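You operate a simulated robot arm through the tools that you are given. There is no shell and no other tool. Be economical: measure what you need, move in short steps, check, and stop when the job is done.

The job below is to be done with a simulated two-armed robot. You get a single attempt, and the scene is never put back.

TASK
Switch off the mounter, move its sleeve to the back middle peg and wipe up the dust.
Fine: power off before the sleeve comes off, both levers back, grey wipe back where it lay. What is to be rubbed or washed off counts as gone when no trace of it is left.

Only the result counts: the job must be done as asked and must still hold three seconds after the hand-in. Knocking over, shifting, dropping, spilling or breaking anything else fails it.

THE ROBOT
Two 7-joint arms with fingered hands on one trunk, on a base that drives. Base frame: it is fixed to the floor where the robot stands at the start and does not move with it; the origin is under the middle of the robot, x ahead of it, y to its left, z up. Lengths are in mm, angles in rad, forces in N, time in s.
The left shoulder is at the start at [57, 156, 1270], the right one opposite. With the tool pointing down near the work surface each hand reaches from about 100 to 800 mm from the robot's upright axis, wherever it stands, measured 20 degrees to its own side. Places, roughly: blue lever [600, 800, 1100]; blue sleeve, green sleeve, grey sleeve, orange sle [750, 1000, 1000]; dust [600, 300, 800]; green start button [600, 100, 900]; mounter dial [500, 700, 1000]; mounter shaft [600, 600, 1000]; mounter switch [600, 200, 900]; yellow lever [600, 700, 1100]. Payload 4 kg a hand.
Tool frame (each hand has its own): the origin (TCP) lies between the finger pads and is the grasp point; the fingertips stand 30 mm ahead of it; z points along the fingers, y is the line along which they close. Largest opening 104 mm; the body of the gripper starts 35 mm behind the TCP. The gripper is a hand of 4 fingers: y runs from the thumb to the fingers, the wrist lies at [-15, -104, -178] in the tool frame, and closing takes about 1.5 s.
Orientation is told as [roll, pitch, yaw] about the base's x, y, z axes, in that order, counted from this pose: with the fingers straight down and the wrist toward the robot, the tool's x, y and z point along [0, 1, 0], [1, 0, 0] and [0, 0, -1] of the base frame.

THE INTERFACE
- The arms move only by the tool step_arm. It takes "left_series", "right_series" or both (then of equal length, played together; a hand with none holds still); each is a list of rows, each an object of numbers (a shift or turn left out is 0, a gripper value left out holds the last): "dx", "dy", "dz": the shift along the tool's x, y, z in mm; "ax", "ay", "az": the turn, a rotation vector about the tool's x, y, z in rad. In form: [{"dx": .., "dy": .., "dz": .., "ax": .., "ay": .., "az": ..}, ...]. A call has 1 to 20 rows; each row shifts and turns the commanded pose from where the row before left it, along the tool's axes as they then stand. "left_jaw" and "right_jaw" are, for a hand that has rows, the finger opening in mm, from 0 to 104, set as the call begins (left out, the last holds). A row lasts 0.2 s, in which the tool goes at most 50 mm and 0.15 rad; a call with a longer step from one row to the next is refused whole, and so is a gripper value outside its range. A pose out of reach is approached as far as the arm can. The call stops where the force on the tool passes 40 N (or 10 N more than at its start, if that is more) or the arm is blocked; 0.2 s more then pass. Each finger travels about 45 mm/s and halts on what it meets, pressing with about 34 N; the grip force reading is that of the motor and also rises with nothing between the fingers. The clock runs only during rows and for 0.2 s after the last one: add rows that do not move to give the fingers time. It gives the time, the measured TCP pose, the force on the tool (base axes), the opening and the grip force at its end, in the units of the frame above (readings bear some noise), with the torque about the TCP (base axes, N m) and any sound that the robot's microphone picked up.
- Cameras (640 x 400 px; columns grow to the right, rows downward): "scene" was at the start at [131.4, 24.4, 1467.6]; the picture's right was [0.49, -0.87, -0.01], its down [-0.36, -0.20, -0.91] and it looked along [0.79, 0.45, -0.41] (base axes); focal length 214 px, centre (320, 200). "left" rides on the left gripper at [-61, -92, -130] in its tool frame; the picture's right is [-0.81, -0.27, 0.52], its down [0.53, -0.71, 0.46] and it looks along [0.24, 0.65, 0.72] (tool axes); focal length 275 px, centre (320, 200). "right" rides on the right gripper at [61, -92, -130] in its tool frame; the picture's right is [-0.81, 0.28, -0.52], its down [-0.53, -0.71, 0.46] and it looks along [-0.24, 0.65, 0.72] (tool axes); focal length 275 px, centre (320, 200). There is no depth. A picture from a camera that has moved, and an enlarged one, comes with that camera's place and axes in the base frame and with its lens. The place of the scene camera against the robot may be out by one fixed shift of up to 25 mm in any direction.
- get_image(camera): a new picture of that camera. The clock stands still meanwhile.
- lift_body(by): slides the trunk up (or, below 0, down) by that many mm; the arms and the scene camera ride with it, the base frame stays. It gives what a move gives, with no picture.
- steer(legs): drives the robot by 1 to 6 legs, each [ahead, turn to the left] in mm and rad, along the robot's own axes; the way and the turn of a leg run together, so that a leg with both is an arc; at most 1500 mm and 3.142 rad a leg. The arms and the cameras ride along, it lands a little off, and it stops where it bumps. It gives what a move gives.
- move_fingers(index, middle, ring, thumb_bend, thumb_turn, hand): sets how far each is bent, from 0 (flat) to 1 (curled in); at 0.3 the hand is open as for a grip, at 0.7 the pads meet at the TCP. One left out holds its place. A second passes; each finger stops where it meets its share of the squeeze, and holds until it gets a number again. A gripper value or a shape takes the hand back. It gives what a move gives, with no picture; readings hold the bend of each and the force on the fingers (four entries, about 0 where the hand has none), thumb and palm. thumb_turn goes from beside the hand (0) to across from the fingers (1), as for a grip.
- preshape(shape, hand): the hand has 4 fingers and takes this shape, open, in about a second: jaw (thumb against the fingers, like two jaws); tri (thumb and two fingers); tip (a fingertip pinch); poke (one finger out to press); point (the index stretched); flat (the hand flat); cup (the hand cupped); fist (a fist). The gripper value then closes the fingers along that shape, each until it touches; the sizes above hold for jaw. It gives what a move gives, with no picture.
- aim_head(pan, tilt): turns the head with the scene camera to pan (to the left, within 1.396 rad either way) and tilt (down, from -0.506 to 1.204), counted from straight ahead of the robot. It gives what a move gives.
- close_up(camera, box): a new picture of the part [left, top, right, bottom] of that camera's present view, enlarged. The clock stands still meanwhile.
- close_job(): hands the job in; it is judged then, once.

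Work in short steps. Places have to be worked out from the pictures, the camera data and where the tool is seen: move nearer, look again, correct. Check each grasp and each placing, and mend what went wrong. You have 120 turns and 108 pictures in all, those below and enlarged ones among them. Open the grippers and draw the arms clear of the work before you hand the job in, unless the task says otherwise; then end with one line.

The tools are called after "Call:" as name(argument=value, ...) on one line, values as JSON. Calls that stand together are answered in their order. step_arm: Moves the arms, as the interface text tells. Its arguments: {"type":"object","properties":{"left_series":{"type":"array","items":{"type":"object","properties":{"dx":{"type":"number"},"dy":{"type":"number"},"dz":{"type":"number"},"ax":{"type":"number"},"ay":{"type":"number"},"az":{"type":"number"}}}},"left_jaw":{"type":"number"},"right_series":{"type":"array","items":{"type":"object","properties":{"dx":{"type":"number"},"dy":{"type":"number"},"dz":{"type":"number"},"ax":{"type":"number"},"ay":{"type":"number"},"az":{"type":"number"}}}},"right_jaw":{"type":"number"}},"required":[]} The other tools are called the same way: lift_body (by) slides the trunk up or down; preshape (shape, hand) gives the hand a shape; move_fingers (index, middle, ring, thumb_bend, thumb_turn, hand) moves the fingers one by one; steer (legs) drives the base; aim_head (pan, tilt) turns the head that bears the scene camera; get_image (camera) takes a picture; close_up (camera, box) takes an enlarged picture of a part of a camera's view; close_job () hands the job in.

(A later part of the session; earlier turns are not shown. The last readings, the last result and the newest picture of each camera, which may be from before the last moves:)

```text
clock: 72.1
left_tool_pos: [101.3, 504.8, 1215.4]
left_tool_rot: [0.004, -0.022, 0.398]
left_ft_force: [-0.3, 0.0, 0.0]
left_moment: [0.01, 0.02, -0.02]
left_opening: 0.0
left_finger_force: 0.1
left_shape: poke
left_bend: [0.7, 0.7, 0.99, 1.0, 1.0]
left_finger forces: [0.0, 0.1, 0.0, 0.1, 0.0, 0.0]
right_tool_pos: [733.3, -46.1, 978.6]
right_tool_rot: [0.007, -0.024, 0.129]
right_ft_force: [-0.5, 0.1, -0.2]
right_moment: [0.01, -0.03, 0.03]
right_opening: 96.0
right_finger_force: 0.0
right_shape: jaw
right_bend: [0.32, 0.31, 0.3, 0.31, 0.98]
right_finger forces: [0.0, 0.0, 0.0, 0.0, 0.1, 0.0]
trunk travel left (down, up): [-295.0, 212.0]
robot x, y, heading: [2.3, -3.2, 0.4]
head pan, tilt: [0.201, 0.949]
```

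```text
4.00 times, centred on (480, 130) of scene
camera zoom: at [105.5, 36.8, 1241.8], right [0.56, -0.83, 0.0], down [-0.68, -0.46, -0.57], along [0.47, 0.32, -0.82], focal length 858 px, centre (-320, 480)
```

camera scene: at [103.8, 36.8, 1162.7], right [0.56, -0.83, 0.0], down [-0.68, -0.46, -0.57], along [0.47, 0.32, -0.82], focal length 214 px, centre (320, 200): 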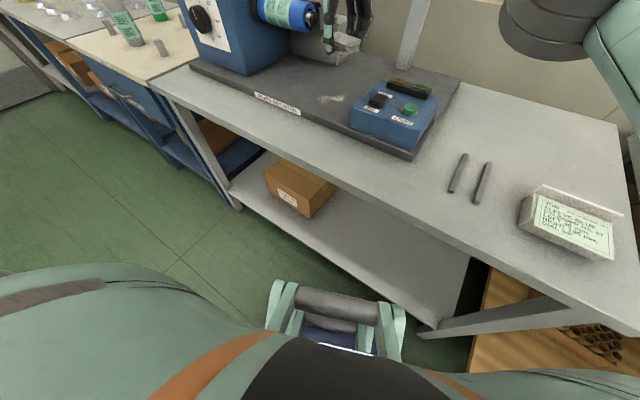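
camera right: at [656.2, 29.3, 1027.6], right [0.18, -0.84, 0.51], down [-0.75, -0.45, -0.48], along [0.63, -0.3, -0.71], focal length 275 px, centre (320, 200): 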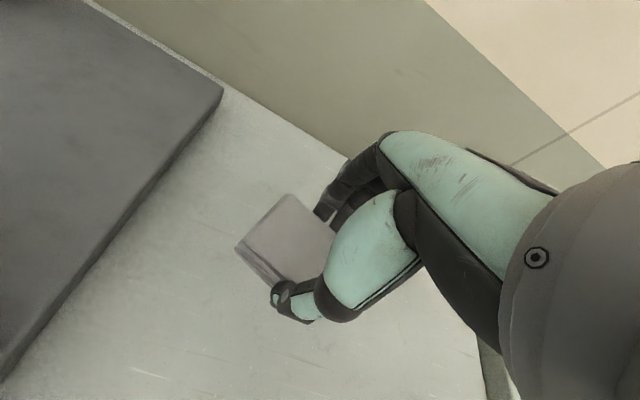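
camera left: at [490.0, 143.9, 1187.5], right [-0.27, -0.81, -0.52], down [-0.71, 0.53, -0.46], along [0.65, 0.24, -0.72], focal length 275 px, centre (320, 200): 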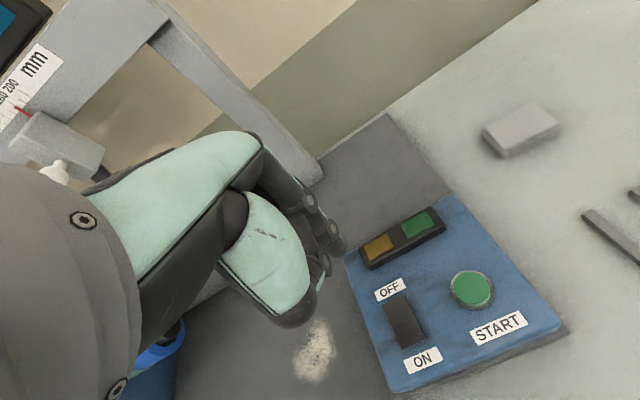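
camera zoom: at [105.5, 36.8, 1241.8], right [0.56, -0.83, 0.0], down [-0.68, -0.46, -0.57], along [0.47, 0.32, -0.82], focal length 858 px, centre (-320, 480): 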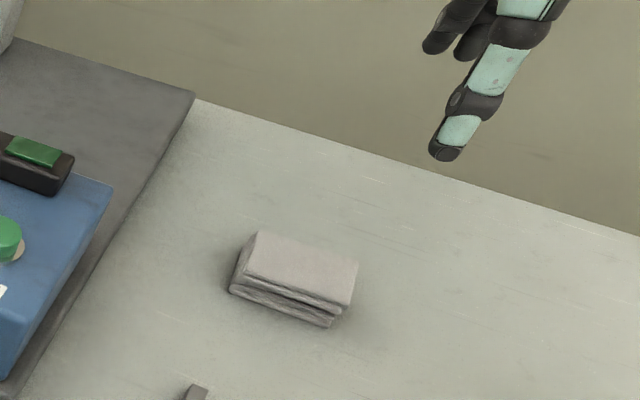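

Wipe is back within ~5 mm of where it lay. Now raise and tuck the right arm, then drive toward the mounter's levers and pegs.

Call:
step_arm(right_series=[{"dz": -45}, {"dz": -45}, {"dz": -45}, {"dz": -45}, {"dx": 4, "dy": -40}, {"dx": 4, "dy": -40}, {"dx": 4, "dy": -40}, {"dx": 4, "dy": -40}, {"dx": 4, "dy": -40}, {"dx": 4, "dy": -40}, {"dx": 4, "dy": -40}, {"dx": 4, "dy": -40}, {"dy": -30}, {"az": -0.13}, {"az": -0.14}])

Call:
aim_head(pan=0.3, tilt=0.6)

Call:
steer(legs=[[0, -0.4], [-150, 0], [0, 1.571]])

Call:
get_image(camera="scene")

```text
clock: 75.3
left_tool_pos: [101.1, 503.1, 1215.8]
left_tool_rot: [0.003, -0.024, 0.399]
left_ft_force: [0.2, 0.2, -0.7]
left_moment: [-0.01, 0.0, 0.03]
left_opening: 0.1
left_finger_force: 0.1
left_shape: poke
left_bend: [0.7, 0.7, 0.99, 1.0, 1.0]
left_finger forces: [0.0, 0.1, 0.0, 0.0, 0.0, 0.0]
right_tool_pos: [378.3, -62.5, 1147.3]
right_tool_rot: [0.001, -0.024, 0.398]
right_ft_force: [0.0, 0.2, -0.4]
right_moment: [0.05, 0.0, 0.04]
right_opening: 95.9
right_finger_force: 0.1
right_shape: jaw
right_bend: [0.32, 0.31, 0.3, 0.31, 0.98]
right_finger forces: [0.1, 0.0, 0.0, 0.1, 0.1, 0.0]
trunk travel left (down, up): [-295.0, 212.0]
robot x, y, heading: [2.3, 0.4, 0.399]
head pan, tilt: [0.201, 0.949]
```

```text
clock: 76.1
left_tool_pos: [100.7, 503.3, 1216.0]
left_tool_rot: [0.003, -0.022, 0.397]
left_ft_force: [-0.1, 0.3, -0.5]
left_moment: [-0.02, -0.01, -0.03]
left_opening: 0.0
left_finger_force: 0.1
left_shape: poke
left_bend: [0.7, 0.7, 0.99, 1.0, 1.0]
left_finger forces: [0.1, 0.1, 0.1, 0.0, 0.1, 0.0]
right_tool_pos: [379.8, -60.3, 1148.1]
right_tool_rot: [0.001, -0.025, 0.398]
right_ft_force: [0.3, 0.4, 0.6]
right_moment: [0.0, -0.02, 0.01]
right_opening: 96.1
right_finger_force: 0.0
right_shape: jaw
right_bend: [0.32, 0.31, 0.3, 0.31, 0.98]
right_finger forces: [0.0, 0.1, 0.0, 0.0, 0.1, 0.0]
trunk travel left (down, up): [-295.0, 212.0]
robot x, y, heading: [-2.3, -5.3, 0.403]
head pan, tilt: [0.3, 0.6]
```

```text
clock: 83.4
left_tool_pos: [-570.7, 298.5, 1215.5]
left_tool_rot: [0.003, -0.022, 1.549]
left_ft_force: [-0.5, -0.3, 0.1]
left_moment: [-0.03, -0.01, 0.01]
left_opening: 0.1
left_finger_force: 0.1
left_shape: poke
left_bend: [0.7, 0.7, 0.99, 1.0, 1.0]
left_finger forces: [0.0, 0.0, 0.1, 0.0, 0.0, 0.1]
right_tool_pos: [59.1, 320.0, 1147.2]
right_tool_rot: [0.0, -0.024, 1.549]
right_ft_force: [0.5, -0.8, -0.8]
right_moment: [0.03, 0.02, 0.0]
right_opening: 95.9
right_finger_force: 0.0
right_shape: jaw
right_bend: [0.32, 0.31, 0.3, 0.31, 0.98]
right_finger forces: [0.0, 0.1, 0.1, 0.0, 0.1, 0.0]
trunk travel left (down, up): [-295.0, 212.0]
robot x, y, heading: [-140.4, -3.2, 1.548]
head pan, tilt: [0.3, 0.6]
```

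```text
55 pictures are left
camera scene: at [-161.9, 111.0, 1270.0], right [0.96, 0.27, 0.0], down [0.15, -0.55, -0.82], along [-0.23, 0.79, -0.58], focal length 214 px, centre (320, 200)
```

scene: 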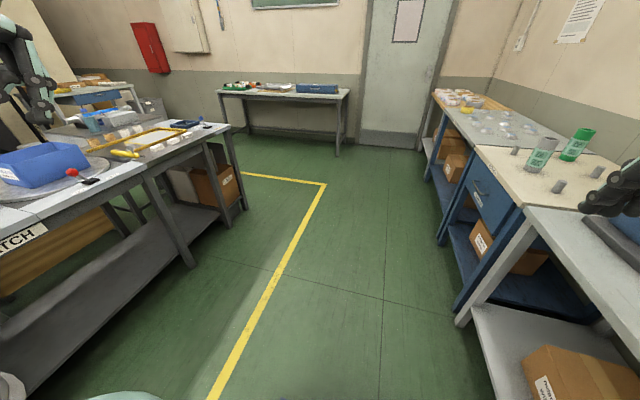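

The lane is clear. Drive ahead ~760 and turn back to face the bench.

Call:
steer(legs=[[760, 0.02], [0, -1.571]])

Call:
aim_head(pan=0.2, tilt=0.65)

Call:
get_image(camera="scene")

```text
clock: 92.2
left_tool_pos: [153.4, 1185.4, 1221.2]
left_tool_rot: [0.004, -0.035, -0.012]
left_ft_force: [-0.6, 0.7, -0.8]
left_moment: [-0.05, -0.02, 0.01]
left_opening: 0.0
left_finger_force: 0.0
left_shape: poke
left_bend: [0.7, 0.7, 0.99, 1.0, 1.0]
left_finger forces: [0.0, 0.1, 0.0, 0.0, 0.0, 0.0]
right_tool_pos: [182.0, 556.6, 1151.9]
right_tool_rot: [-0.001, -0.036, -0.015]
right_ft_force: [0.3, -0.6, 0.3]
right_moment: [0.01, -0.01, 0.02]
right_opening: 95.9
right_finger_force: 0.1
right_shape: jaw
right_bend: [0.32, 0.31, 0.3, 0.31, 0.98]
right_finger forces: [0.0, 0.0, 0.0, 0.0, 0.0, 0.0]
trunk travel left (down, up): [-295.0, 212.0]
robot x, y, heading: [-129.5, 760.6, -0.013]
head pan, tilt: [0.3, 0.6]
```

```text
clock: 92.8
left_tool_pos: [138.6, 1184.3, 1226.2]
left_tool_rot: [0.006, -0.049, -0.013]
left_ft_force: [0.9, -0.1, -0.7]
left_moment: [-0.06, -0.01, 0.01]
left_opening: 0.0
left_finger_force: 0.1
left_shape: poke
left_bend: [0.7, 0.7, 0.99, 1.0, 1.0]
left_finger forces: [0.1, 0.1, 0.0, 0.1, 0.0, 0.0]
right_tool_pos: [170.0, 555.2, 1154.1]
right_tool_rot: [-0.002, -0.051, -0.014]
right_ft_force: [-0.5, -0.1, 0.3]
right_moment: [0.02, 0.0, -0.03]
right_opening: 96.0
right_finger_force: 0.1
right_shape: jaw
right_bend: [0.32, 0.31, 0.3, 0.31, 0.98]
right_finger forces: [0.1, 0.0, 0.1, 0.0, 0.0, 0.1]
trunk travel left (down, up): [-295.0, 212.0]
robot x, y, heading: [-130.1, 758.0, -0.012]
head pan, tilt: [0.201, 0.649]
```

```text
54 pictures are left
camera scene: at [4.8, 756.1, 1265.8], right [0.19, -0.98, 0.0], down [-0.6, -0.11, -0.79], along [0.77, 0.15, -0.61], focal length 214 px, centre (320, 200)
```

scene: 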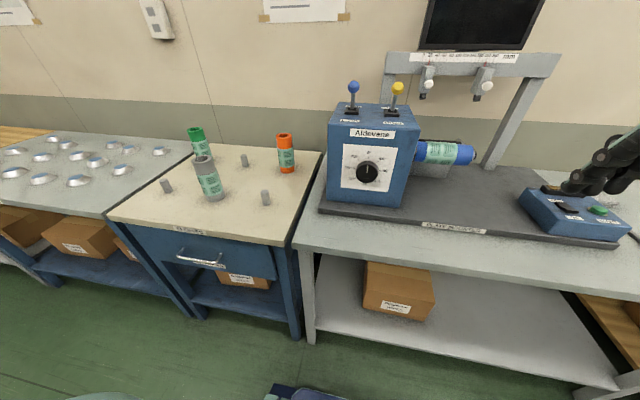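

Back row of pegs: green, empty (target), orange; front: empty, grey, empty. I zoom in on levers and pegs.

Call:
close_up(camera="scene", box=[310, 60, 502, 180])

Call:
close_up(camera="scene", box=[130, 110, 322, 230])

```text
3.33 times, centred on (406, 120) of scene
camera zoom: at [4.8, 756.1, 1265.8], right [0.19, -0.98, 0.0], down [-0.6, -0.11, -0.79], along [0.77, 0.15, -0.61], focal length 715 px, centre (33, 467)
```

zoom: 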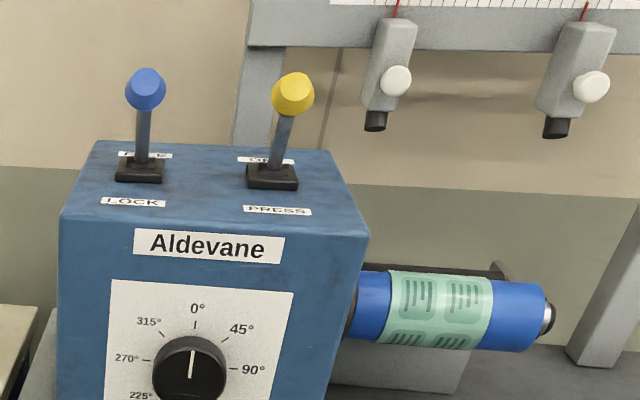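

```text
3.33 times, centred on (226, 170) of scene
camera zoom: at [4.8, 756.1, 1265.8], right [0.19, -0.98, 0.0], down [-0.6, -0.11, -0.79], along [0.77, 0.15, -0.61], focal length 715 px, centre (633, 300)
```

zoom: 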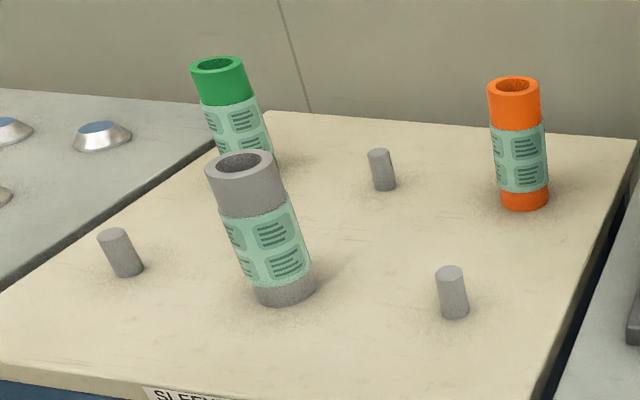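

Levers lean toward the robot (LOCK / PRESS); knobs at ~[624, 785, 1160] and [623, 676, 1161]. Both must go to the back. I drive nearer by 110 mm.

Call:
steer(legs=[[110, 0.012]])

Call:
lift_body(by=130)

Call:
get_image(camera="left")

```text
clock: 94.0
left_tool_pos: [214.0, 1188.8, 1230.4]
left_tool_rot: [0.005, -0.073, 0.0]
left_ft_force: [-0.5, -0.4, 0.2]
left_moment: [-0.01, -0.01, -0.03]
left_opening: 0.1
left_finger_force: 0.1
left_shape: poke
left_bend: [0.7, 0.7, 0.99, 1.0, 1.0]
left_finger forces: [0.1, 0.0, 0.0, 0.0, 0.0, 0.0]
right_tool_pos: [255.7, 559.9, 1162.1]
right_tool_rot: [-0.001, -0.075, 0.0]
right_ft_force: [-0.1, -0.5, 0.8]
right_moment: [-0.02, -0.03, -0.01]
right_opening: 96.1
right_finger_force: 0.0
right_shape: jaw
right_bend: [0.32, 0.31, 0.3, 0.31, 0.98]
right_finger forces: [0.0, 0.0, 0.1, 0.0, 0.0, 0.0]
trunk travel left (down, up): [-295.0, 212.0]
robot x, y, heading: [-19.9, 755.9, 0.002]
head pan, tilt: [0.201, 0.649]
```

```text
clock: 95.6
left_tool_pos: [238.5, 1187.7, 1358.1]
left_tool_rot: [0.008, -0.055, 0.0]
left_ft_force: [-0.8, -0.7, 1.2]
left_moment: [-0.02, -0.03, -0.01]
left_opening: 0.1
left_finger_force: 0.0
left_shape: poke
left_bend: [0.7, 0.7, 0.99, 1.0, 1.0]
left_finger forces: [0.0, 0.0, 0.1, 0.1, 0.0, 0.0]
right_tool_pos: [276.3, 558.2, 1287.5]
right_tool_rot: [-0.003, -0.058, 0.0]
right_ft_force: [-1.1, -0.7, 0.7]
right_moment: [-0.01, -0.02, 0.02]
right_opening: 96.1
right_finger_force: 0.1
right_shape: jaw
right_bend: [0.32, 0.31, 0.3, 0.31, 0.98]
right_finger forces: [0.0, 0.0, 0.0, 0.0, 0.1, 0.0]
trunk travel left (down, up): [-425.0, 82.0]
robot x, y, heading: [-19.5, 759.2, -0.001]
head pan, tilt: [0.201, 0.649]
```

```text
51 pictures are left
camera left: at [139.5, 1126.3, 1483.5], right [-0.24, -0.81, -0.54], down [-0.69, 0.54, -0.49], along [0.68, 0.25, -0.69], focal length 275 px, centre (320, 200)
```

left: 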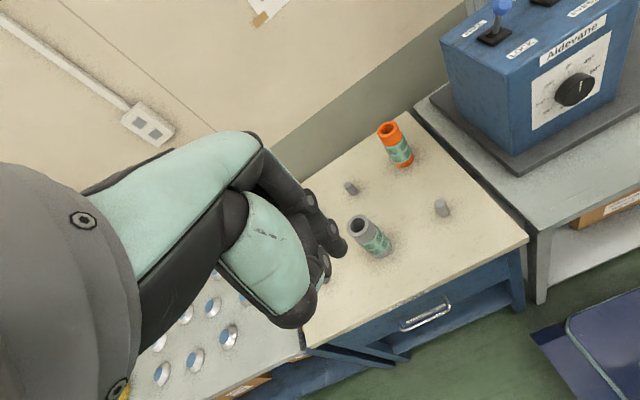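

Move the left poke finger to stand in front of the blue knob (~[565, 785], TCP z 1190) and check.

Call:
step_arm(left_series=[{"ax": 0.055}, {"dx": -33.6, "dy": 27.3, "dz": 14}, {"dx": -33.6, "dy": 27.3, "dz": 14}, {"dx": -33.6, "dy": 27.3, "dz": 14}, {"dx": -33.6, "dy": 27.3, "dz": 14}, {"dx": -33.6, "dy": 27.3, "dz": 14}, {"dx": -33.6, "dy": 27.3, "dz": 14}, {"dx": -33.6, "dy": 27.3, "dz": 14}, {"dx": -33.6, "dy": 27.3, "dz": 14}, {"dx": -33.6, "dy": 27.3, "dz": 14}, {"dx": -33.6, "dy": 27.3, "dz": 14}, {"dx": -33.6, "dy": 27.3, "dz": 14}, {"dx": -33.6, "dy": 27.3, "dz": 14}, {}])

Call:
get_image(camera="left")

Call:
close_up(camera="scene", box=[260, 80, 500, 230])

```text
clock: 98.6
left_tool_pos: [517.7, 845.8, 1202.9]
left_tool_rot: [0.005, 0.005, 0.004]
left_ft_force: [0.7, 0.7, -0.5]
left_moment: [-0.01, 0.0, -0.01]
left_opening: 0.0
left_finger_force: 0.1
left_shape: poke
left_bend: [0.7, 0.7, 0.99, 1.0, 1.0]
left_finger forces: [0.1, 0.1, 0.1, 0.0, 0.0, 0.0]
left hand out of reach, approached as far as the arm can: row 12, 13
right_tool_pos: [283.8, 558.4, 1284.8]
right_tool_rot: [-0.002, -0.051, -0.001]
right_ft_force: [0.4, 0.0, -0.8]
right_moment: [-0.04, 0.01, 0.0]
right_opening: 96.1
right_finger_force: 0.0
right_shape: jaw
right_bend: [0.32, 0.31, 0.3, 0.31, 0.98]
right_finger forces: [0.0, 0.0, 0.1, 0.0, 0.0, 0.0]
trunk travel left (down, up): [-425.0, 82.0]
robot x, y, heading: [-20.5, 758.3, -0.004]
head pan, tilt: [0.201, 0.649]
```

```text
50 pictures are left
camera left: at [427.3, 784.3, 1334.2], right [-0.28, -0.81, -0.52], down [-0.72, 0.53, -0.45], along [0.64, 0.25, -0.73], focal length 275 px, centre (320, 200)
```

left: 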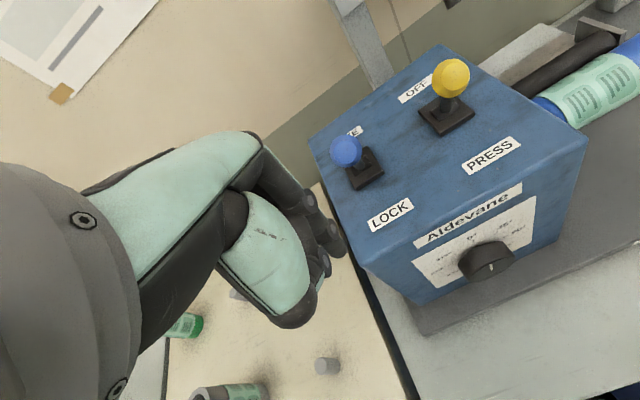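

```text
2.67 times, centred on (380, 155) of scene
camera zoom: at [116.3, 757.3, 1396.0], right [0.2, -0.98, 0.0], down [-0.6, -0.12, -0.79], along [0.77, 0.16, -0.62], focal length 572 px, centre (160, 320)
```

zoom: 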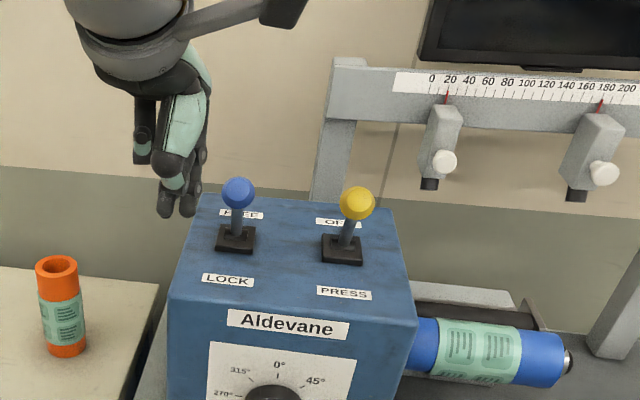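

The straight-down posture is out of reach here, so I pitch the hand 45° forward (fingers forward-down), which suits pushing levers back.

Call:
step_arm(left_series=[{"dy": -10, "ax": -0.131}, {"ax": -0.131}, {"ax": -0.131}, {"ax": -0.131}, {"ax": -0.131}, {"ax": -0.131}, {}])

Call:
get_image(camera="left")

```text
clock: 100.2
left_tool_pos: [508.8, 850.0, 1206.0]
left_tool_rot: [0.007, -0.784, -0.006]
left_ft_force: [-0.2, -0.7, -0.5]
left_moment: [0.01, -0.01, 0.02]
left_opening: 0.0
left_finger_force: 0.1
left_shape: poke
left_bend: [0.7, 0.7, 0.99, 1.0, 1.0]
left_finger forces: [0.1, 0.0, 0.0, 0.0, 0.0, 0.0]
right_tool_pos: [283.3, 557.9, 1286.2]
right_tool_rot: [-0.001, -0.052, -0.002]
right_ft_force: [-0.7, 0.5, -0.4]
right_moment: [-0.01, 0.0, 0.03]
right_opening: 95.8
right_finger_force: 0.0
right_shape: jaw
right_bend: [0.32, 0.31, 0.3, 0.31, 0.98]
right_finger forces: [0.1, 0.0, 0.0, 0.0, 0.0, 0.0]
trunk travel left (down, up): [-425.0, 82.0]
robot x, y, heading: [-21.0, 756.8, 0.005]
head pan, tilt: [0.201, 0.649]
```

```text
48 pictures are left
camera left: at [351.9, 788.8, 1234.0], right [0.17, -0.81, -0.57], down [-0.18, 0.54, -0.82], along [0.97, 0.24, -0.06], focal length 275 px, centre (320, 200)
```

left: 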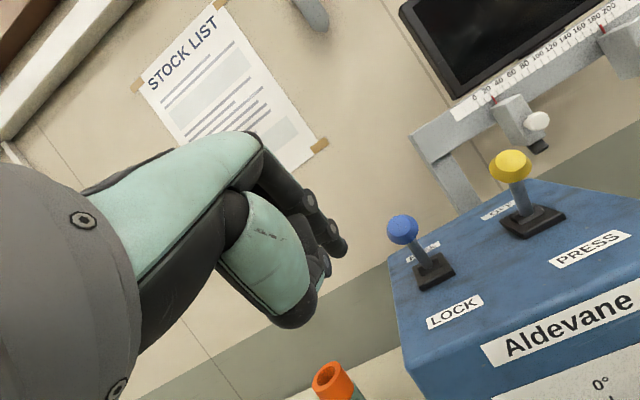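

Refined: blue knob [629, 804, 1146], yellow [624, 694, 1148], pivots ~x 645. Bring the fingertip in front of the blue knob.

Call:
step_arm(left_series=[{"dx": -15, "dy": 5, "dz": 20}, {"dx": -15, "dy": 5, "dz": 20}, {"dx": -16, "dy": 4, "dz": 20}, {"dy": 2, "dz": 12}, {}])

Call:
close_up(camera="left", box=[240, 140, 480, 290])

```text
clock: 101.4
left_tool_pos: [564.5, 843.9, 1177.5]
left_tool_rot: [0.008, -0.781, -0.005]
left_ft_force: [0.1, 0.6, -0.2]
left_moment: [0.01, 0.0, 0.0]
left_opening: 0.0
left_finger_force: 0.1
left_shape: poke
left_bend: [0.7, 0.7, 0.99, 1.0, 1.0]
left_finger forces: [0.0, 0.1, 0.1, 0.0, 0.1, 0.0]
left hand out of reach, approached as far as the arm can: row 2, 3, 4
right_tool_pos: [282.0, 558.8, 1284.1]
right_tool_rot: [-0.002, -0.052, 0.0]
right_ft_force: [-0.9, -0.4, -0.1]
right_moment: [-0.04, 0.0, 0.0]
right_opening: 96.0
right_finger_force: 0.1
right_shape: jaw
right_bend: [0.32, 0.31, 0.3, 0.31, 0.98]
right_finger forces: [0.1, 0.0, 0.0, 0.0, 0.1, 0.0]
trunk travel left (down, up): [-425.0, 82.0]
robot x, y, heading: [-20.0, 758.1, -0.001]
head pan, tilt: [0.201, 0.649]
```

```text
2.67 times, centred on (360, 215) of left
camera zoom: at [407.9, 784.0, 1205.8], right [0.17, -0.81, -0.56], down [-0.18, 0.54, -0.82], along [0.97, 0.24, -0.06], focal length 734 px, centre (213, 160)
```

zoom: 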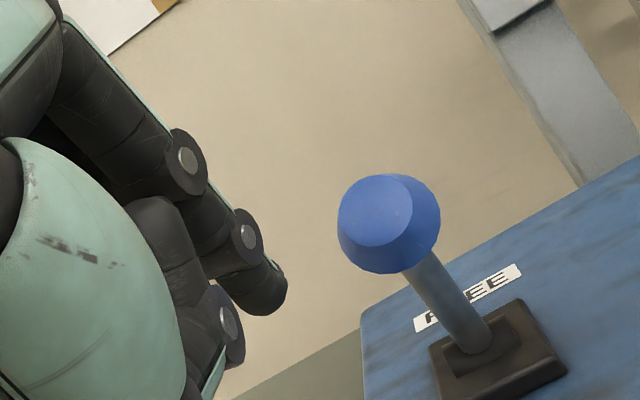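

The left arm is limited toward the middle. I raise the hand and turn the robot right 0.3 rad so levers lie on the arm's side.

Call:
step_arm(left_series=[{"dy": -20, "dz": -35}, {"dy": 10, "dz": -40}, {"dy": 25, "dz": -30}, {"dy": 30, "dz": -30}, {}])

Call:
steer(legs=[[0, -0.3]])

Call:
get_image(camera="left")

```text
clock: 102.6
left_tool_pos: [501.8, 843.2, 1306.5]
left_tool_rot: [0.009, -0.783, -0.005]
left_ft_force: [-0.9, 0.3, -0.1]
left_moment: [0.0, 0.02, -0.02]
left_opening: 0.1
left_finger_force: 0.2
left_shape: poke
left_bend: [0.7, 0.7, 0.99, 1.0, 1.0]
left_finger forces: [0.1, 0.0, 0.0, 0.0, 0.0, 0.0]
right_tool_pos: [282.9, 558.8, 1284.0]
right_tool_rot: [-0.001, -0.05, 0.001]
right_ft_force: [0.2, -1.2, 0.0]
right_moment: [0.0, 0.0, -0.01]
right_opening: 96.1
right_finger_force: 0.1
right_shape: jaw
right_bend: [0.32, 0.31, 0.3, 0.31, 0.98]
right_finger forces: [0.0, 0.1, 0.0, 0.0, 0.0, 0.0]
trunk travel left (down, up): [-425.0, 82.0]
robot x, y, heading: [-20.4, 760.0, 0.0]
head pan, tilt: [0.201, 0.649]
```

```text
clock: 104.1
left_tool_pos: [503.5, 683.7, 1306.6]
left_tool_rot: [0.008, -0.783, -0.308]
left_ft_force: [-0.5, -0.4, 0.0]
left_moment: [-0.05, 0.04, 0.03]
left_opening: 0.0
left_finger_force: 0.1
left_shape: poke
left_bend: [0.7, 0.7, 0.99, 1.0, 1.0]
left_finger forces: [0.0, 0.0, 0.0, 0.1, 0.0, 0.0]
right_tool_pos: [210.8, 476.4, 1285.3]
right_tool_rot: [-0.002, -0.051, -0.301]
right_ft_force: [-0.4, -0.5, 0.6]
right_moment: [0.0, 0.0, -0.02]
right_opening: 96.1
right_finger_force: 0.0
right_shape: jaw
right_bend: [0.32, 0.31, 0.3, 0.31, 0.98]
right_finger forces: [0.0, 0.0, 0.0, 0.1, 0.0, 0.1]
trunk travel left (down, up): [-425.0, 82.0]
robot x, y, heading: [-18.5, 758.0, -0.304]
head pan, tilt: [0.201, 0.649]
```

```text
46 pictures are left
camera left: at [336.2, 672.0, 1335.0], right [-0.08, -0.82, -0.57], down [-0.02, 0.57, -0.82], along [1.0, -0.05, -0.06], focal length 275 px, centre (320, 200)
```

left: 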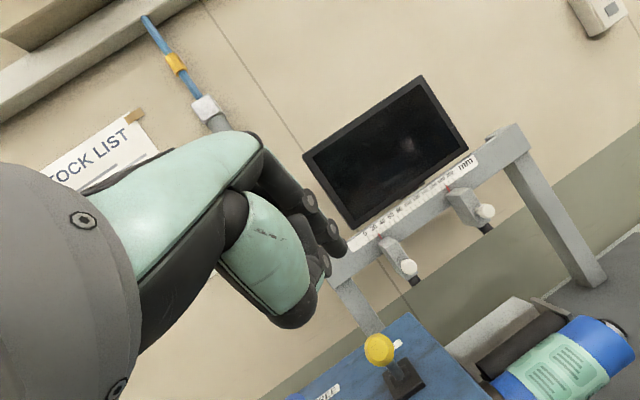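

Now the yellow lever is nearer. Approach to ~30 mm in front of the yellow knob.

Call:
step_arm(left_series=[{"dx": 8.5, "dy": -15.7, "dz": 34.7}, {"dx": 8.5, "dy": -15.7, "dz": 34.7}, {"dx": 8.5, "dy": -15.7, "dz": 34.7}, {"dx": 8.5, "dy": -15.7, "dz": 34.7}, {}])

Call:
close_up(camera="left", box=[240, 140, 480, 290])

```text
clock: 105.3
left_tool_pos: [551.4, 703.7, 1171.0]
left_tool_rot: [0.009, -0.796, -0.307]
left_ft_force: [0.3, -0.3, 0.9]
left_moment: [0.01, 0.03, -0.01]
left_opening: 0.0
left_finger_force: 0.1
left_shape: poke
left_bend: [0.7, 0.7, 0.99, 1.0, 1.0]
left_finger forces: [0.1, 0.0, 0.0, 0.0, 0.1, 0.0]
right_tool_pos: [195.8, 481.3, 1287.2]
right_tool_rot: [-0.004, -0.062, -0.304]
right_ft_force: [0.5, -0.7, 0.4]
right_moment: [0.01, 0.0, 0.01]
right_opening: 96.1
right_finger_force: 0.1
right_shape: jaw
right_bend: [0.32, 0.31, 0.3, 0.31, 0.98]
right_finger forces: [0.0, 0.0, 0.1, 0.1, 0.1, 0.1]
trunk travel left (down, up): [-425.0, 82.0]
robot x, y, heading: [-18.0, 759.9, -0.303]
head pan, tilt: [0.201, 0.649]
```

```text
2.67 times, centred on (360, 215) of left
camera zoom: at [384.0, 693.3, 1197.6], right [-0.07, -0.82, -0.56], down [-0.01, 0.57, -0.82], along [1.0, -0.05, -0.05], focal length 734 px, centre (213, 160)
```

zoom: 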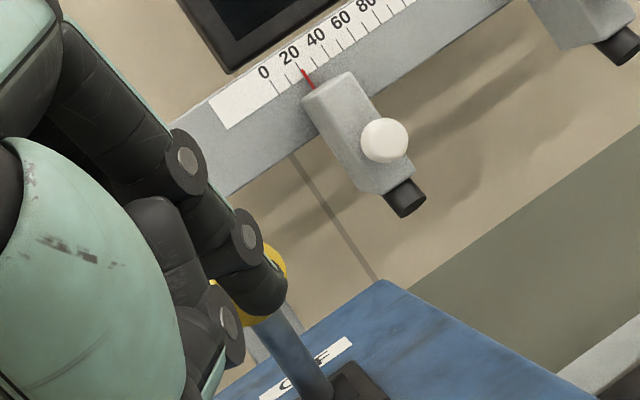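

Aligned with the knob. Push in +x steadily.

Call:
step_arm(left_series=[{"dx": 2.4, "dy": 5.4, "dz": 5.4}, {"dx": 2.4, "dy": 5.4, "dz": 5.4}, {"dx": 2.4, "dy": 5.4, "dz": 5.4}, {"dx": 2.4, "dy": 5.4, "dz": 5.4}, {"dx": 2.4, "dy": 5.4, "dz": 5.4}, {"dx": 2.4, "dy": 5.4, "dz": 5.4}, {"dx": 2.4, "dy": 5.4, "dz": 5.4}, {"dx": 2.4, "dy": 5.4, "dz": 5.4}, {"dx": 2.4, "dy": 5.4, "dz": 5.4}, {"dx": 2.4, "dy": 5.4, "dz": 5.4}])

Call:
close_up(camera="left", box=[200, 140, 520, 340])

```text
clock: 107.5
left_tool_pos: [630.9, 705.7, 1171.0]
left_tool_rot: [0.008, -0.794, -0.306]
left_ft_force: [-1.1, 0.5, 0.2]
left_moment: [0.02, 0.02, -0.01]
left_opening: 0.0
left_finger_force: 0.0
left_shape: poke
left_bend: [0.7, 0.7, 0.99, 1.0, 1.0]
left_finger forces: [1.3, 0.0, 0.0, 0.1, 0.0, 0.0]
right_tool_pos: [195.6, 481.0, 1288.1]
right_tool_rot: [-0.004, -0.062, -0.305]
right_ft_force: [-0.4, 0.4, 0.3]
right_moment: [0.0, 0.05, -0.03]
right_opening: 96.1
right_finger_force: 0.1
right_shape: jaw
right_bend: [0.32, 0.31, 0.3, 0.31, 0.98]
right_finger forces: [0.0, 0.0, 0.0, 0.0, 0.0, 0.0]
trunk travel left (down, up): [-425.0, 82.0]
robot x, y, heading: [-20.8, 763.9, -0.3]
head pan, tilt: [0.201, 0.649]
```

```text
2.00 times, centred on (360, 240) of left
camera zoom: at [464.2, 694.4, 1198.6], right [-0.07, -0.82, -0.56], down [-0.01, 0.57, -0.82], along [1.0, -0.05, -0.05], focal length 551 px, centre (240, 120)
```

zoom: 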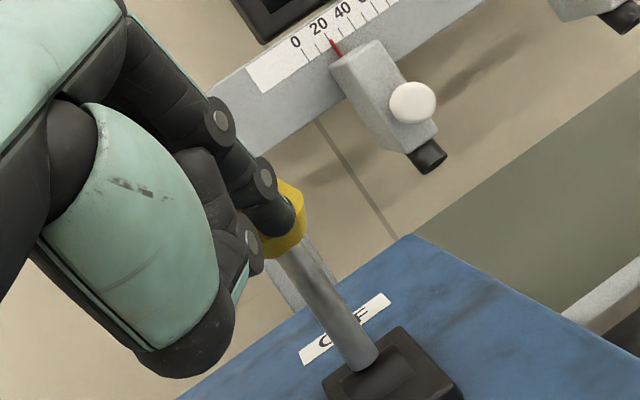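

Contact with light force; the lever follows. Continue.

Call:
step_arm(left_series=[{"dx": 1.8, "dy": 4, "dz": 4}, {"dx": 1.8, "dy": 4, "dz": 4}, {"dx": 1.8, "dy": 4, "dz": 4}, {"dx": 1.8, "dy": 4, "dz": 4}, {"dx": 1.8, "dy": 4, "dz": 4}, {"dx": 1.8, "dy": 4, "dz": 4}])

Call:
close_up(camera="left", box=[200, 140, 520, 340])

```text
clock: 108.9
left_tool_pos: [659.0, 704.8, 1176.9]
left_tool_rot: [0.011, -0.8, -0.316]
left_ft_force: [-28.3, 0.0, 4.9]
left_moment: [-0.05, 0.41, -0.24]
left_opening: 0.0
left_finger_force: 0.0
left_shape: poke
left_bend: [0.7, 0.7, 0.99, 1.0, 1.0]
left_finger forces: [25.2, 4.2, 0.0, 0.1, 0.1, 0.0]
right_tool_pos: [188.6, 481.4, 1288.4]
right_tool_rot: [-0.003, -0.071, -0.303]
right_ft_force: [0.1, -0.4, 0.3]
right_moment: [-0.01, -0.04, 0.03]
right_opening: 95.9
right_finger_force: 0.1
right_shape: jaw
right_bend: [0.32, 0.31, 0.3, 0.31, 0.98]
right_finger forces: [0.0, 0.1, 0.0, 0.0, 0.1, 0.0]
trunk travel left (down, up): [-425.0, 82.0]
robot x, y, heading: [-19.7, 761.3, -0.301]
head pan, tilt: [0.201, 0.649]
```

```text
2.00 times, centred on (360, 240) of left
camera zoom: at [491.2, 693.5, 1202.4], right [-0.07, -0.82, -0.56], down [0.0, 0.56, -0.83], along [1.0, -0.06, -0.04], focal length 551 px, centre (240, 120)
```

zoom: 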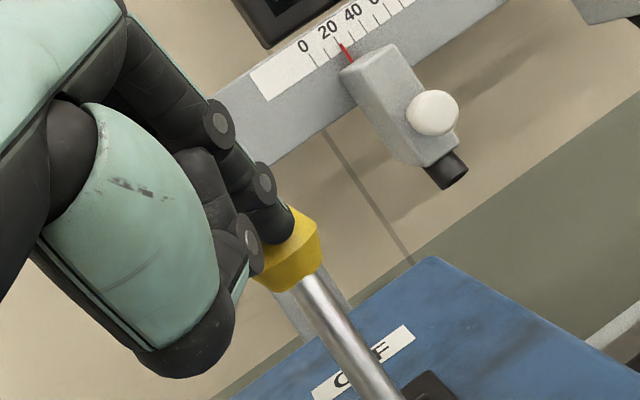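

End stop reached (28 N). Back off and verify.

Call:
step_arm(left_series=[{"dx": -6, "dy": -13, "dz": -13}, {"dx": -8, "dy": -18, "dz": -18}, {"dx": -8, "dy": -18, "dz": -18}, {"dx": 10, "dy": 8, "dz": -30}, {"dx": 20, "dy": 10, "dz": -30}])

Call:
get_image(camera="left")

```text
clock: 110.1
left_tool_pos: [570.9, 743.2, 1229.0]
left_tool_rot: [0.007, -0.798, -0.308]
left_ft_force: [-0.9, -0.2, 0.9]
left_moment: [0.01, 0.01, 0.02]
left_opening: 0.1
left_finger_force: 0.1
left_shape: poke
left_bend: [0.7, 0.7, 0.99, 1.0, 1.0]
left_finger forces: [0.0, 0.1, 0.0, 0.0, 0.0, 0.1]
right_tool_pos: [194.2, 483.8, 1288.8]
right_tool_rot: [-0.003, -0.067, -0.304]
right_ft_force: [0.9, -0.9, -0.2]
right_moment: [-0.02, -0.04, -0.01]
right_opening: 95.9
right_finger_force: 0.0
right_shape: jaw
right_bend: [0.32, 0.31, 0.3, 0.31, 0.98]
right_finger forces: [0.0, 0.0, 0.0, 0.0, 0.0, 0.0]
trunk travel left (down, up): [-425.0, 82.0]
robot x, y, heading: [-18.1, 759.1, -0.3]
head pan, tilt: [0.201, 0.649]
```

```text
42 pictures are left
camera left: at [404.4, 731.8, 1254.2], right [-0.07, -0.82, -0.56], down [-0.01, 0.56, -0.83], along [1.0, -0.05, -0.04], focal length 275 px, centre (320, 200)
```

left: 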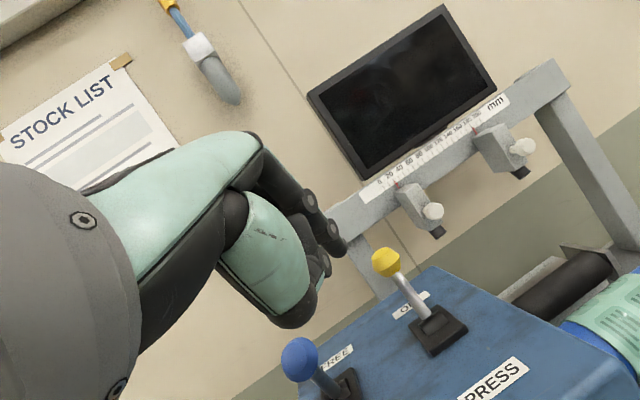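

Yellow is back and the roller has moved off. Now the blue lever.

Call:
step_arm(left_series=[{"dx": 21, "dy": -20, "dz": 8}, {"dx": 21, "dy": -21, "dz": 9}, {"dx": 20, "dy": -21, "dz": 8.5}, {}])

Call:
close_up(camera="left", box=[200, 140, 520, 340])

```text
clock: 111.1
left_tool_pos: [569.8, 809.4, 1163.2]
left_tool_rot: [0.008, -0.794, -0.306]
left_ft_force: [0.0, -1.0, -1.4]
left_moment: [0.0, -0.02, 0.04]
left_opening: 0.0
left_finger_force: 0.0
left_shape: poke
left_bend: [0.7, 0.7, 0.99, 1.0, 1.0]
left_finger forces: [0.0, 0.1, 0.1, 0.0, 0.0, 0.0]
right_tool_pos: [195.6, 480.8, 1287.7]
right_tool_rot: [-0.002, -0.063, -0.304]
right_ft_force: [-0.3, -0.6, 0.3]
right_moment: [-0.01, 0.0, 0.03]
right_opening: 96.2
right_finger_force: 0.1
right_shape: jaw
right_bend: [0.32, 0.31, 0.3, 0.31, 0.98]
right_finger forces: [0.0, 0.1, 0.0, 0.0, 0.1, 0.0]
trunk travel left (down, up): [-425.0, 82.0]
robot x, y, heading: [-18.9, 757.8, -0.299]
head pan, tilt: [0.201, 0.649]
```

```text
2.00 times, centred on (360, 240) of left
camera zoom: at [401.3, 798.8, 1189.8], right [-0.07, -0.82, -0.56], down [-0.01, 0.57, -0.82], along [1.0, -0.06, -0.05], focal length 551 px, centre (240, 120)
```

zoom: 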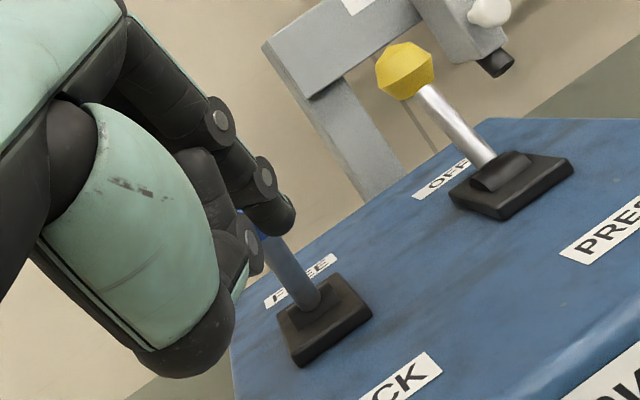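

Aligned with the blue knob; push back to the stop.

Call:
step_arm(left_series=[{"dx": 2.4, "dy": 8, "dz": 3}, {"dx": 2.4, "dy": 5.4, "dz": 5.4}, {"dx": 2.4, "dy": 5.4, "dz": 5.4}, {"dx": 2.4, "dy": 5.4, "dz": 5.4}, {"dx": 2.4, "dy": 5.4, "dz": 5.4}, {"dx": 2.4, "dy": 5.4, "dz": 5.4}, {"dx": 2.4, "dy": 5.4, "dz": 5.4}, {"dx": 2.4, "dy": 5.4, "dz": 5.4}, {"dx": 1.8, "dy": 4, "dz": 4}, {"dx": 1.8, "dy": 4, "dz": 4}, {"dx": 1.8, "dy": 4, "dz": 4}, {"dx": 1.8, "dy": 4, "dz": 4}, {"dx": 1.8, "dy": 4, "dz": 4}, {"dx": 1.8, "dy": 4, "dz": 4}])

Call:
step_arm(left_series=[{"dx": -6, "dy": -13, "dz": -13}, {"dx": -8, "dy": -18, "dz": -18}, {"dx": -8, "dy": -18, "dz": -18}, {"dx": 0, "dy": 8, "dz": -30}, {"dx": 0, "dy": 10, "dz": -30}])

Call:
get_image(camera="left")

```text
clock: 114.1
left_tool_pos: [657.6, 809.4, 1173.3]
left_tool_rot: [0.008, -0.8, -0.311]
left_ft_force: [-26.5, 3.5, 2.7]
left_moment: [0.05, 0.45, -0.08]
left_opening: 0.2
left_finger_force: 0.0
left_shape: poke
left_bend: [0.7, 0.7, 0.99, 1.0, 1.0]
left_finger forces: [8.0, 21.3, 0.1, 0.0, 0.0, 0.0]
right_tool_pos: [186.8, 484.3, 1289.4]
right_tool_rot: [0.001, -0.069, -0.305]
right_ft_force: [0.4, -0.1, -0.7]
right_moment: [-0.03, 0.01, 0.02]
right_opening: 96.0
right_finger_force: 0.0
right_shape: jaw
right_bend: [0.32, 0.31, 0.3, 0.31, 0.98]
right_finger forces: [0.1, 0.0, 0.1, 0.1, 0.0, 0.1]
trunk travel left (down, up): [-425.0, 82.0]
robot x, y, heading: [-21.0, 761.6, -0.302]
head pan, tilt: [0.201, 0.649]
```

```text
clock: 115.3
left_tool_pos: [564.8, 818.4, 1224.4]
left_tool_rot: [0.008, -0.794, -0.308]
left_ft_force: [-0.6, 0.1, 0.1]
left_moment: [0.02, -0.01, -0.01]
left_opening: 0.0
left_finger_force: 0.1
left_shape: poke
left_bend: [0.7, 0.7, 0.99, 1.0, 1.0]
left_finger forces: [0.1, 0.0, 0.0, 0.0, 0.1, 0.0]
right_tool_pos: [194.2, 481.5, 1287.5]
right_tool_rot: [-0.006, -0.064, -0.304]
right_ft_force: [-0.6, -0.5, -0.5]
right_moment: [-0.01, 0.01, 0.02]
right_opening: 95.8
right_finger_force: 0.2
right_shape: jaw
right_bend: [0.32, 0.31, 0.3, 0.31, 0.98]
right_finger forces: [0.1, 0.0, 0.0, 0.1, 0.1, 0.0]
trunk travel left (down, up): [-425.0, 82.0]
robot x, y, heading: [-21.1, 762.5, -0.302]
head pan, tilt: [0.201, 0.649]
```

```text
40 pictures are left
camera left: at [397.3, 807.3, 1251.4], right [-0.07, -0.82, -0.56], down [-0.01, 0.57, -0.82], along [1.0, -0.05, -0.04], focal length 275 px, centre (320, 200)
```

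left: 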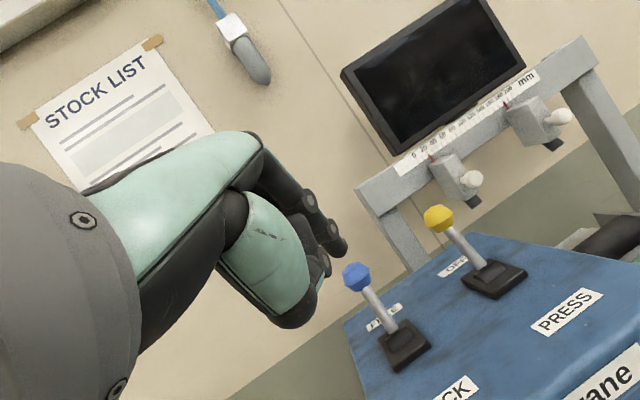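

Both levers are back. I retract the left arm and turn back to heading 0 so the right arm can take the sleeve.

Call:
step_arm(left_series=[{"dx": -12.6, "dy": -28, "dz": -28}, {"dx": -12.6, "dy": -28, "dz": -28}, {"dx": -12.6, "dy": -28, "dz": -28}, {"dx": 10, "dy": -28, "dz": -28}, {"dx": 20, "dy": -28, "dz": -28}, {"dx": 30, "dy": -20, "dz": -20}, {"dx": 40, "dy": -10, "dz": -10}])

Call:
steer(legs=[[0, 0.3]])

Call:
get_image(camera="right")

```text
clock: 116.9
left_tool_pos: [514.9, 902.5, 1277.9]
left_tool_rot: [0.004, -0.794, -0.306]
left_ft_force: [-0.8, 0.9, 0.5]
left_moment: [-0.05, -0.02, 0.01]
left_opening: 0.0
left_finger_force: 0.0
left_shape: poke
left_bend: [0.7, 0.7, 0.99, 1.0, 1.0]
left_finger forces: [0.0, 0.1, 0.1, 0.0, 0.0, 0.1]
left hand out of reach, approached as far as the arm can: row 2, 3, 4, 5, 6, 7
right_tool_pos: [195.9, 484.6, 1287.7]
right_tool_rot: [-0.006, -0.065, -0.302]
right_ft_force: [0.6, -0.6, -0.4]
right_moment: [-0.01, 0.02, 0.02]
right_opening: 96.1
right_finger_force: 0.1
right_shape: jaw
right_bend: [0.32, 0.31, 0.3, 0.31, 0.98]
right_finger forces: [0.1, 0.1, 0.1, 0.0, 0.1, 0.0]
trunk travel left (down, up): [-425.0, 82.0]
robot x, y, heading: [-18.5, 761.9, -0.299]
head pan, tilt: [0.201, 0.649]
```

```text
clock: 118.4
left_tool_pos: [450.7, 1050.4, 1278.5]
left_tool_rot: [0.011, -0.794, -0.009]
left_ft_force: [-0.7, 0.0, -0.2]
left_moment: [0.0, 0.01, -0.02]
left_opening: 0.0
left_finger_force: 0.1
left_shape: poke
left_bend: [0.7, 0.7, 0.99, 1.0, 1.0]
left_finger forces: [0.0, 0.0, 0.1, 0.1, 0.0, 0.0]
right_tool_pos: [268.8, 556.0, 1288.5]
right_tool_rot: [-0.004, -0.062, -0.003]
right_ft_force: [0.9, 0.5, 0.4]
right_moment: [0.0, 0.01, 0.0]
right_opening: 95.9
right_finger_force: 0.0
right_shape: jaw
right_bend: [0.32, 0.31, 0.3, 0.31, 0.98]
right_finger forces: [0.0, 0.0, 0.0, 0.0, 0.0, 0.1]
trunk travel left (down, up): [-425.0, 82.0]
robot x, y, heading: [-21.5, 758.7, -0.001]
head pan, tilt: [0.201, 0.649]
```

```text
39 pictures are left
camera right: at [169.5, 619.9, 1411.3], right [0.24, -0.81, 0.54], down [-0.68, -0.53, -0.5], along [0.69, -0.25, -0.68], focal length 275 px, centre (320, 200)
```

right: 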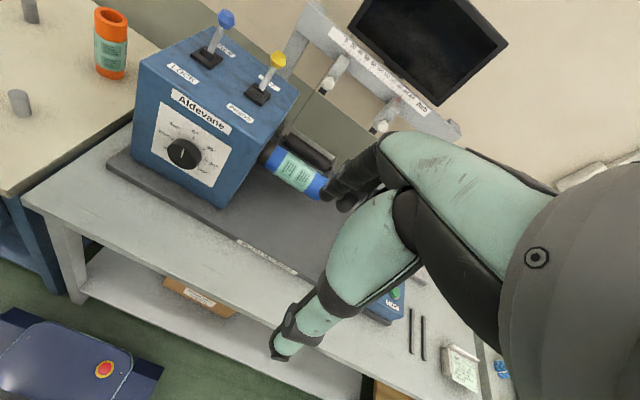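

Sleeve visible with the roller away. Lower the trunk, bring the right hand over beside the free end, rolled 0.6 rad so it leans to the free side.

Call:
lift_body(by=-100)

Call:
step_arm(right_series=[{"ax": 0.062}, {"dx": -15.1, "dy": 41.2, "dz": 10}, {"dx": -15.1, "dy": 41.2, "dz": 10}, {"dx": -15.1, "dy": 41.2, "dz": 10}, {"dx": -15.1, "dy": 41.2, "dz": 10}, {"dx": -15.1, "dy": 41.2, "dz": 10}, {"dx": -15.1, "dy": 41.2, "dz": 10}, {"dx": -15.1, "dy": 41.2, "dz": 10}, {"dx": -15.1, "dy": 41.2, "dz": 10}, {"dx": -15.1, "dy": 35, "dz": 10}, {"ay": 0.15}, {"ay": 0.15}, {"ay": 0.15}, {"ay": 0.15}, {}], right_jaw=90)

Call:
get_image(camera="right")

```text
clock: 119.8
left_tool_pos: [444.1, 1060.4, 1188.7]
left_tool_rot: [-0.009, -0.808, 0.029]
left_ft_force: [0.7, 0.2, 0.0]
left_moment: [-0.01, 0.0, -0.02]
left_opening: 0.0
left_finger_force: 0.0
left_shape: poke
left_bend: [0.7, 0.7, 0.99, 1.0, 1.0]
left_finger forces: [0.0, 0.0, 0.1, 0.0, 0.1, 0.0]
right_tool_pos: [253.3, 557.1, 1191.4]
right_tool_rot: [-0.003, -0.075, -0.005]
right_ft_force: [-0.3, 0.1, -0.7]
right_moment: [-0.02, -0.01, 0.0]
right_opening: 96.2
right_finger_force: 0.1
right_shape: jaw
right_bend: [0.32, 0.31, 0.3, 0.31, 0.98]
right_finger forces: [0.1, 0.1, 0.1, 0.0, 0.1, 0.0]
trunk travel left (down, up): [-325.0, 182.0]
robot x, y, heading: [-18.7, 757.5, 0.001]
head pan, tilt: [0.201, 0.649]
```

```text
clock: 123.0
left_tool_pos: [443.1, 1060.8, 1187.8]
left_tool_rot: [-0.011, -0.81, 0.031]
left_ft_force: [0.5, 0.7, -0.4]
left_moment: [0.03, -0.05, -0.02]
left_opening: 0.0
left_finger_force: 0.0
left_shape: poke
left_bend: [0.7, 0.7, 0.99, 1.0, 1.0]
left_finger forces: [0.1, 0.0, 0.1, 0.1, 0.0, 0.0]
right_tool_pos: [619.2, 420.0, 1105.9]
right_tool_rot: [0.597, -0.014, -0.003]
right_ft_force: [-0.2, 0.3, 0.5]
right_moment: [0.01, 0.02, 0.01]
right_opening: 90.2
right_finger_force: 0.0
right_shape: jaw
right_bend: [0.28, 0.32, 0.31, 0.41, 0.98]
right_finger forces: [0.1, 0.0, 0.1, 0.1, 0.0, 0.0]
trunk travel left (down, up): [-325.0, 182.0]
robot x, y, heading: [-20.7, 761.3, 0.0]
head pan, tilt: [0.201, 0.649]
```

```text
38 pictures are left
camera right: at [525.8, 398.9, 1246.3], right [0.27, -0.96, -0.02], down [-0.71, -0.18, -0.69], along [0.65, 0.2, -0.73], focal length 275 px, centre (320, 200)
```

right: 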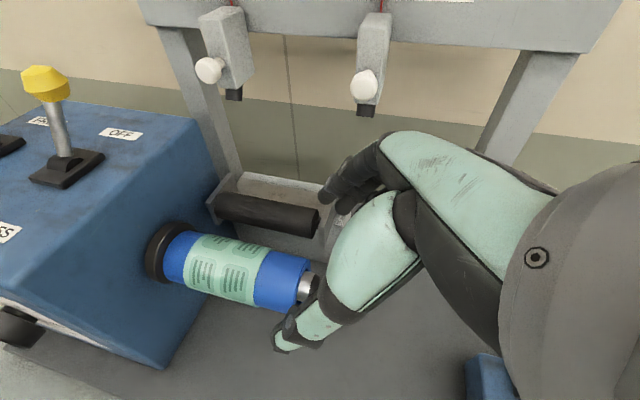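

Sleeve axis estimated at x≈640, z≈984, y from 469 to 611. I line up along the tool axis with opening 82 and look once more.

Call:
step_arm(right_series=[{"dy": 21, "dz": 20}, {"dz": 27}, {}], right_jaw=82)

Call:
close_up(camera="right", box=[130, 130, 450, 370])

Call:
close_up(camera="scene", box=[360, 50, 600, 200])

```text
clock: 123.8
left_tool_pos: [443.8, 1059.8, 1188.5]
left_tool_rot: [-0.008, -0.807, 0.031]
left_ft_force: [-0.7, -0.3, 0.5]
left_moment: [0.0, -0.01, 0.0]
left_opening: 0.0
left_finger_force: 0.1
left_shape: poke
left_bend: [0.7, 0.7, 0.99, 1.0, 1.0]
left_finger forces: [0.0, 0.0, 0.1, 0.0, 0.0, 0.1]
right_tool_pos: [639.7, 446.5, 1068.2]
right_tool_rot: [0.594, -0.015, -0.001]
right_ft_force: [-0.5, -0.7, -0.3]
right_moment: [0.02, -0.01, -0.02]
right_opening: 82.2
right_finger_force: 0.0
right_shape: jaw
right_bend: [0.27, 0.34, 0.32, 0.51, 0.99]
right_finger forces: [0.0, 0.0, 0.0, 0.1, 0.0, 0.0]
trunk travel left (down, up): [-325.0, 182.0]
robot x, y, heading: [-18.7, 760.2, -0.001]
head pan, tilt: [0.201, 0.649]
```

```text
1.67 times, centred on (290, 250) of right
camera zoom: at [546.3, 424.5, 1207.6], right [0.27, -0.96, -0.02], down [-0.7, -0.18, -0.69], along [0.65, 0.2, -0.73], focal length 459 px, centre (370, 117)
```

zoom: 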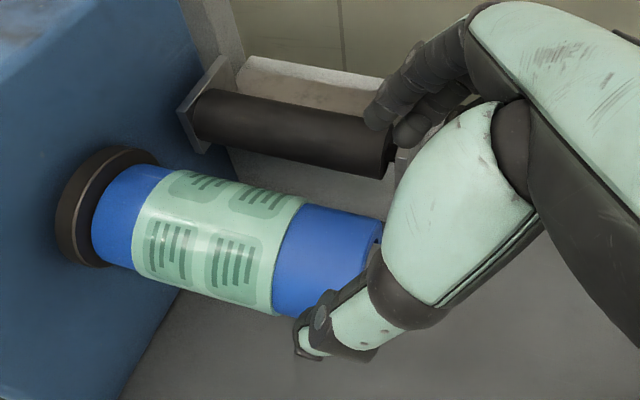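

```text
2.67 times, centred on (480, 125) of scene
camera zoom: at [114.7, 757.8, 1295.5], right [0.2, -0.98, 0.0], down [-0.6, -0.12, -0.79], along [0.77, 0.16, -0.61], focal length 572 px, centre (-107, 400)
```

zoom: 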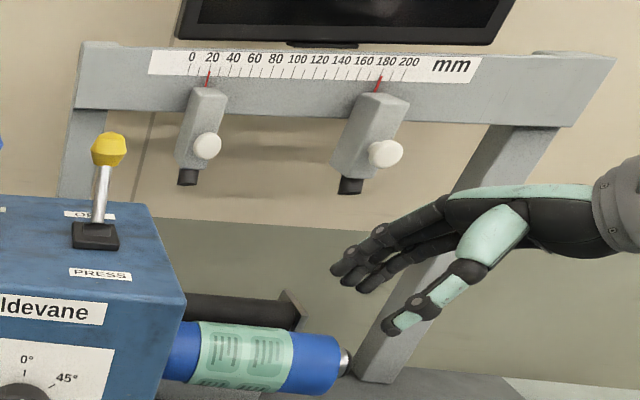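

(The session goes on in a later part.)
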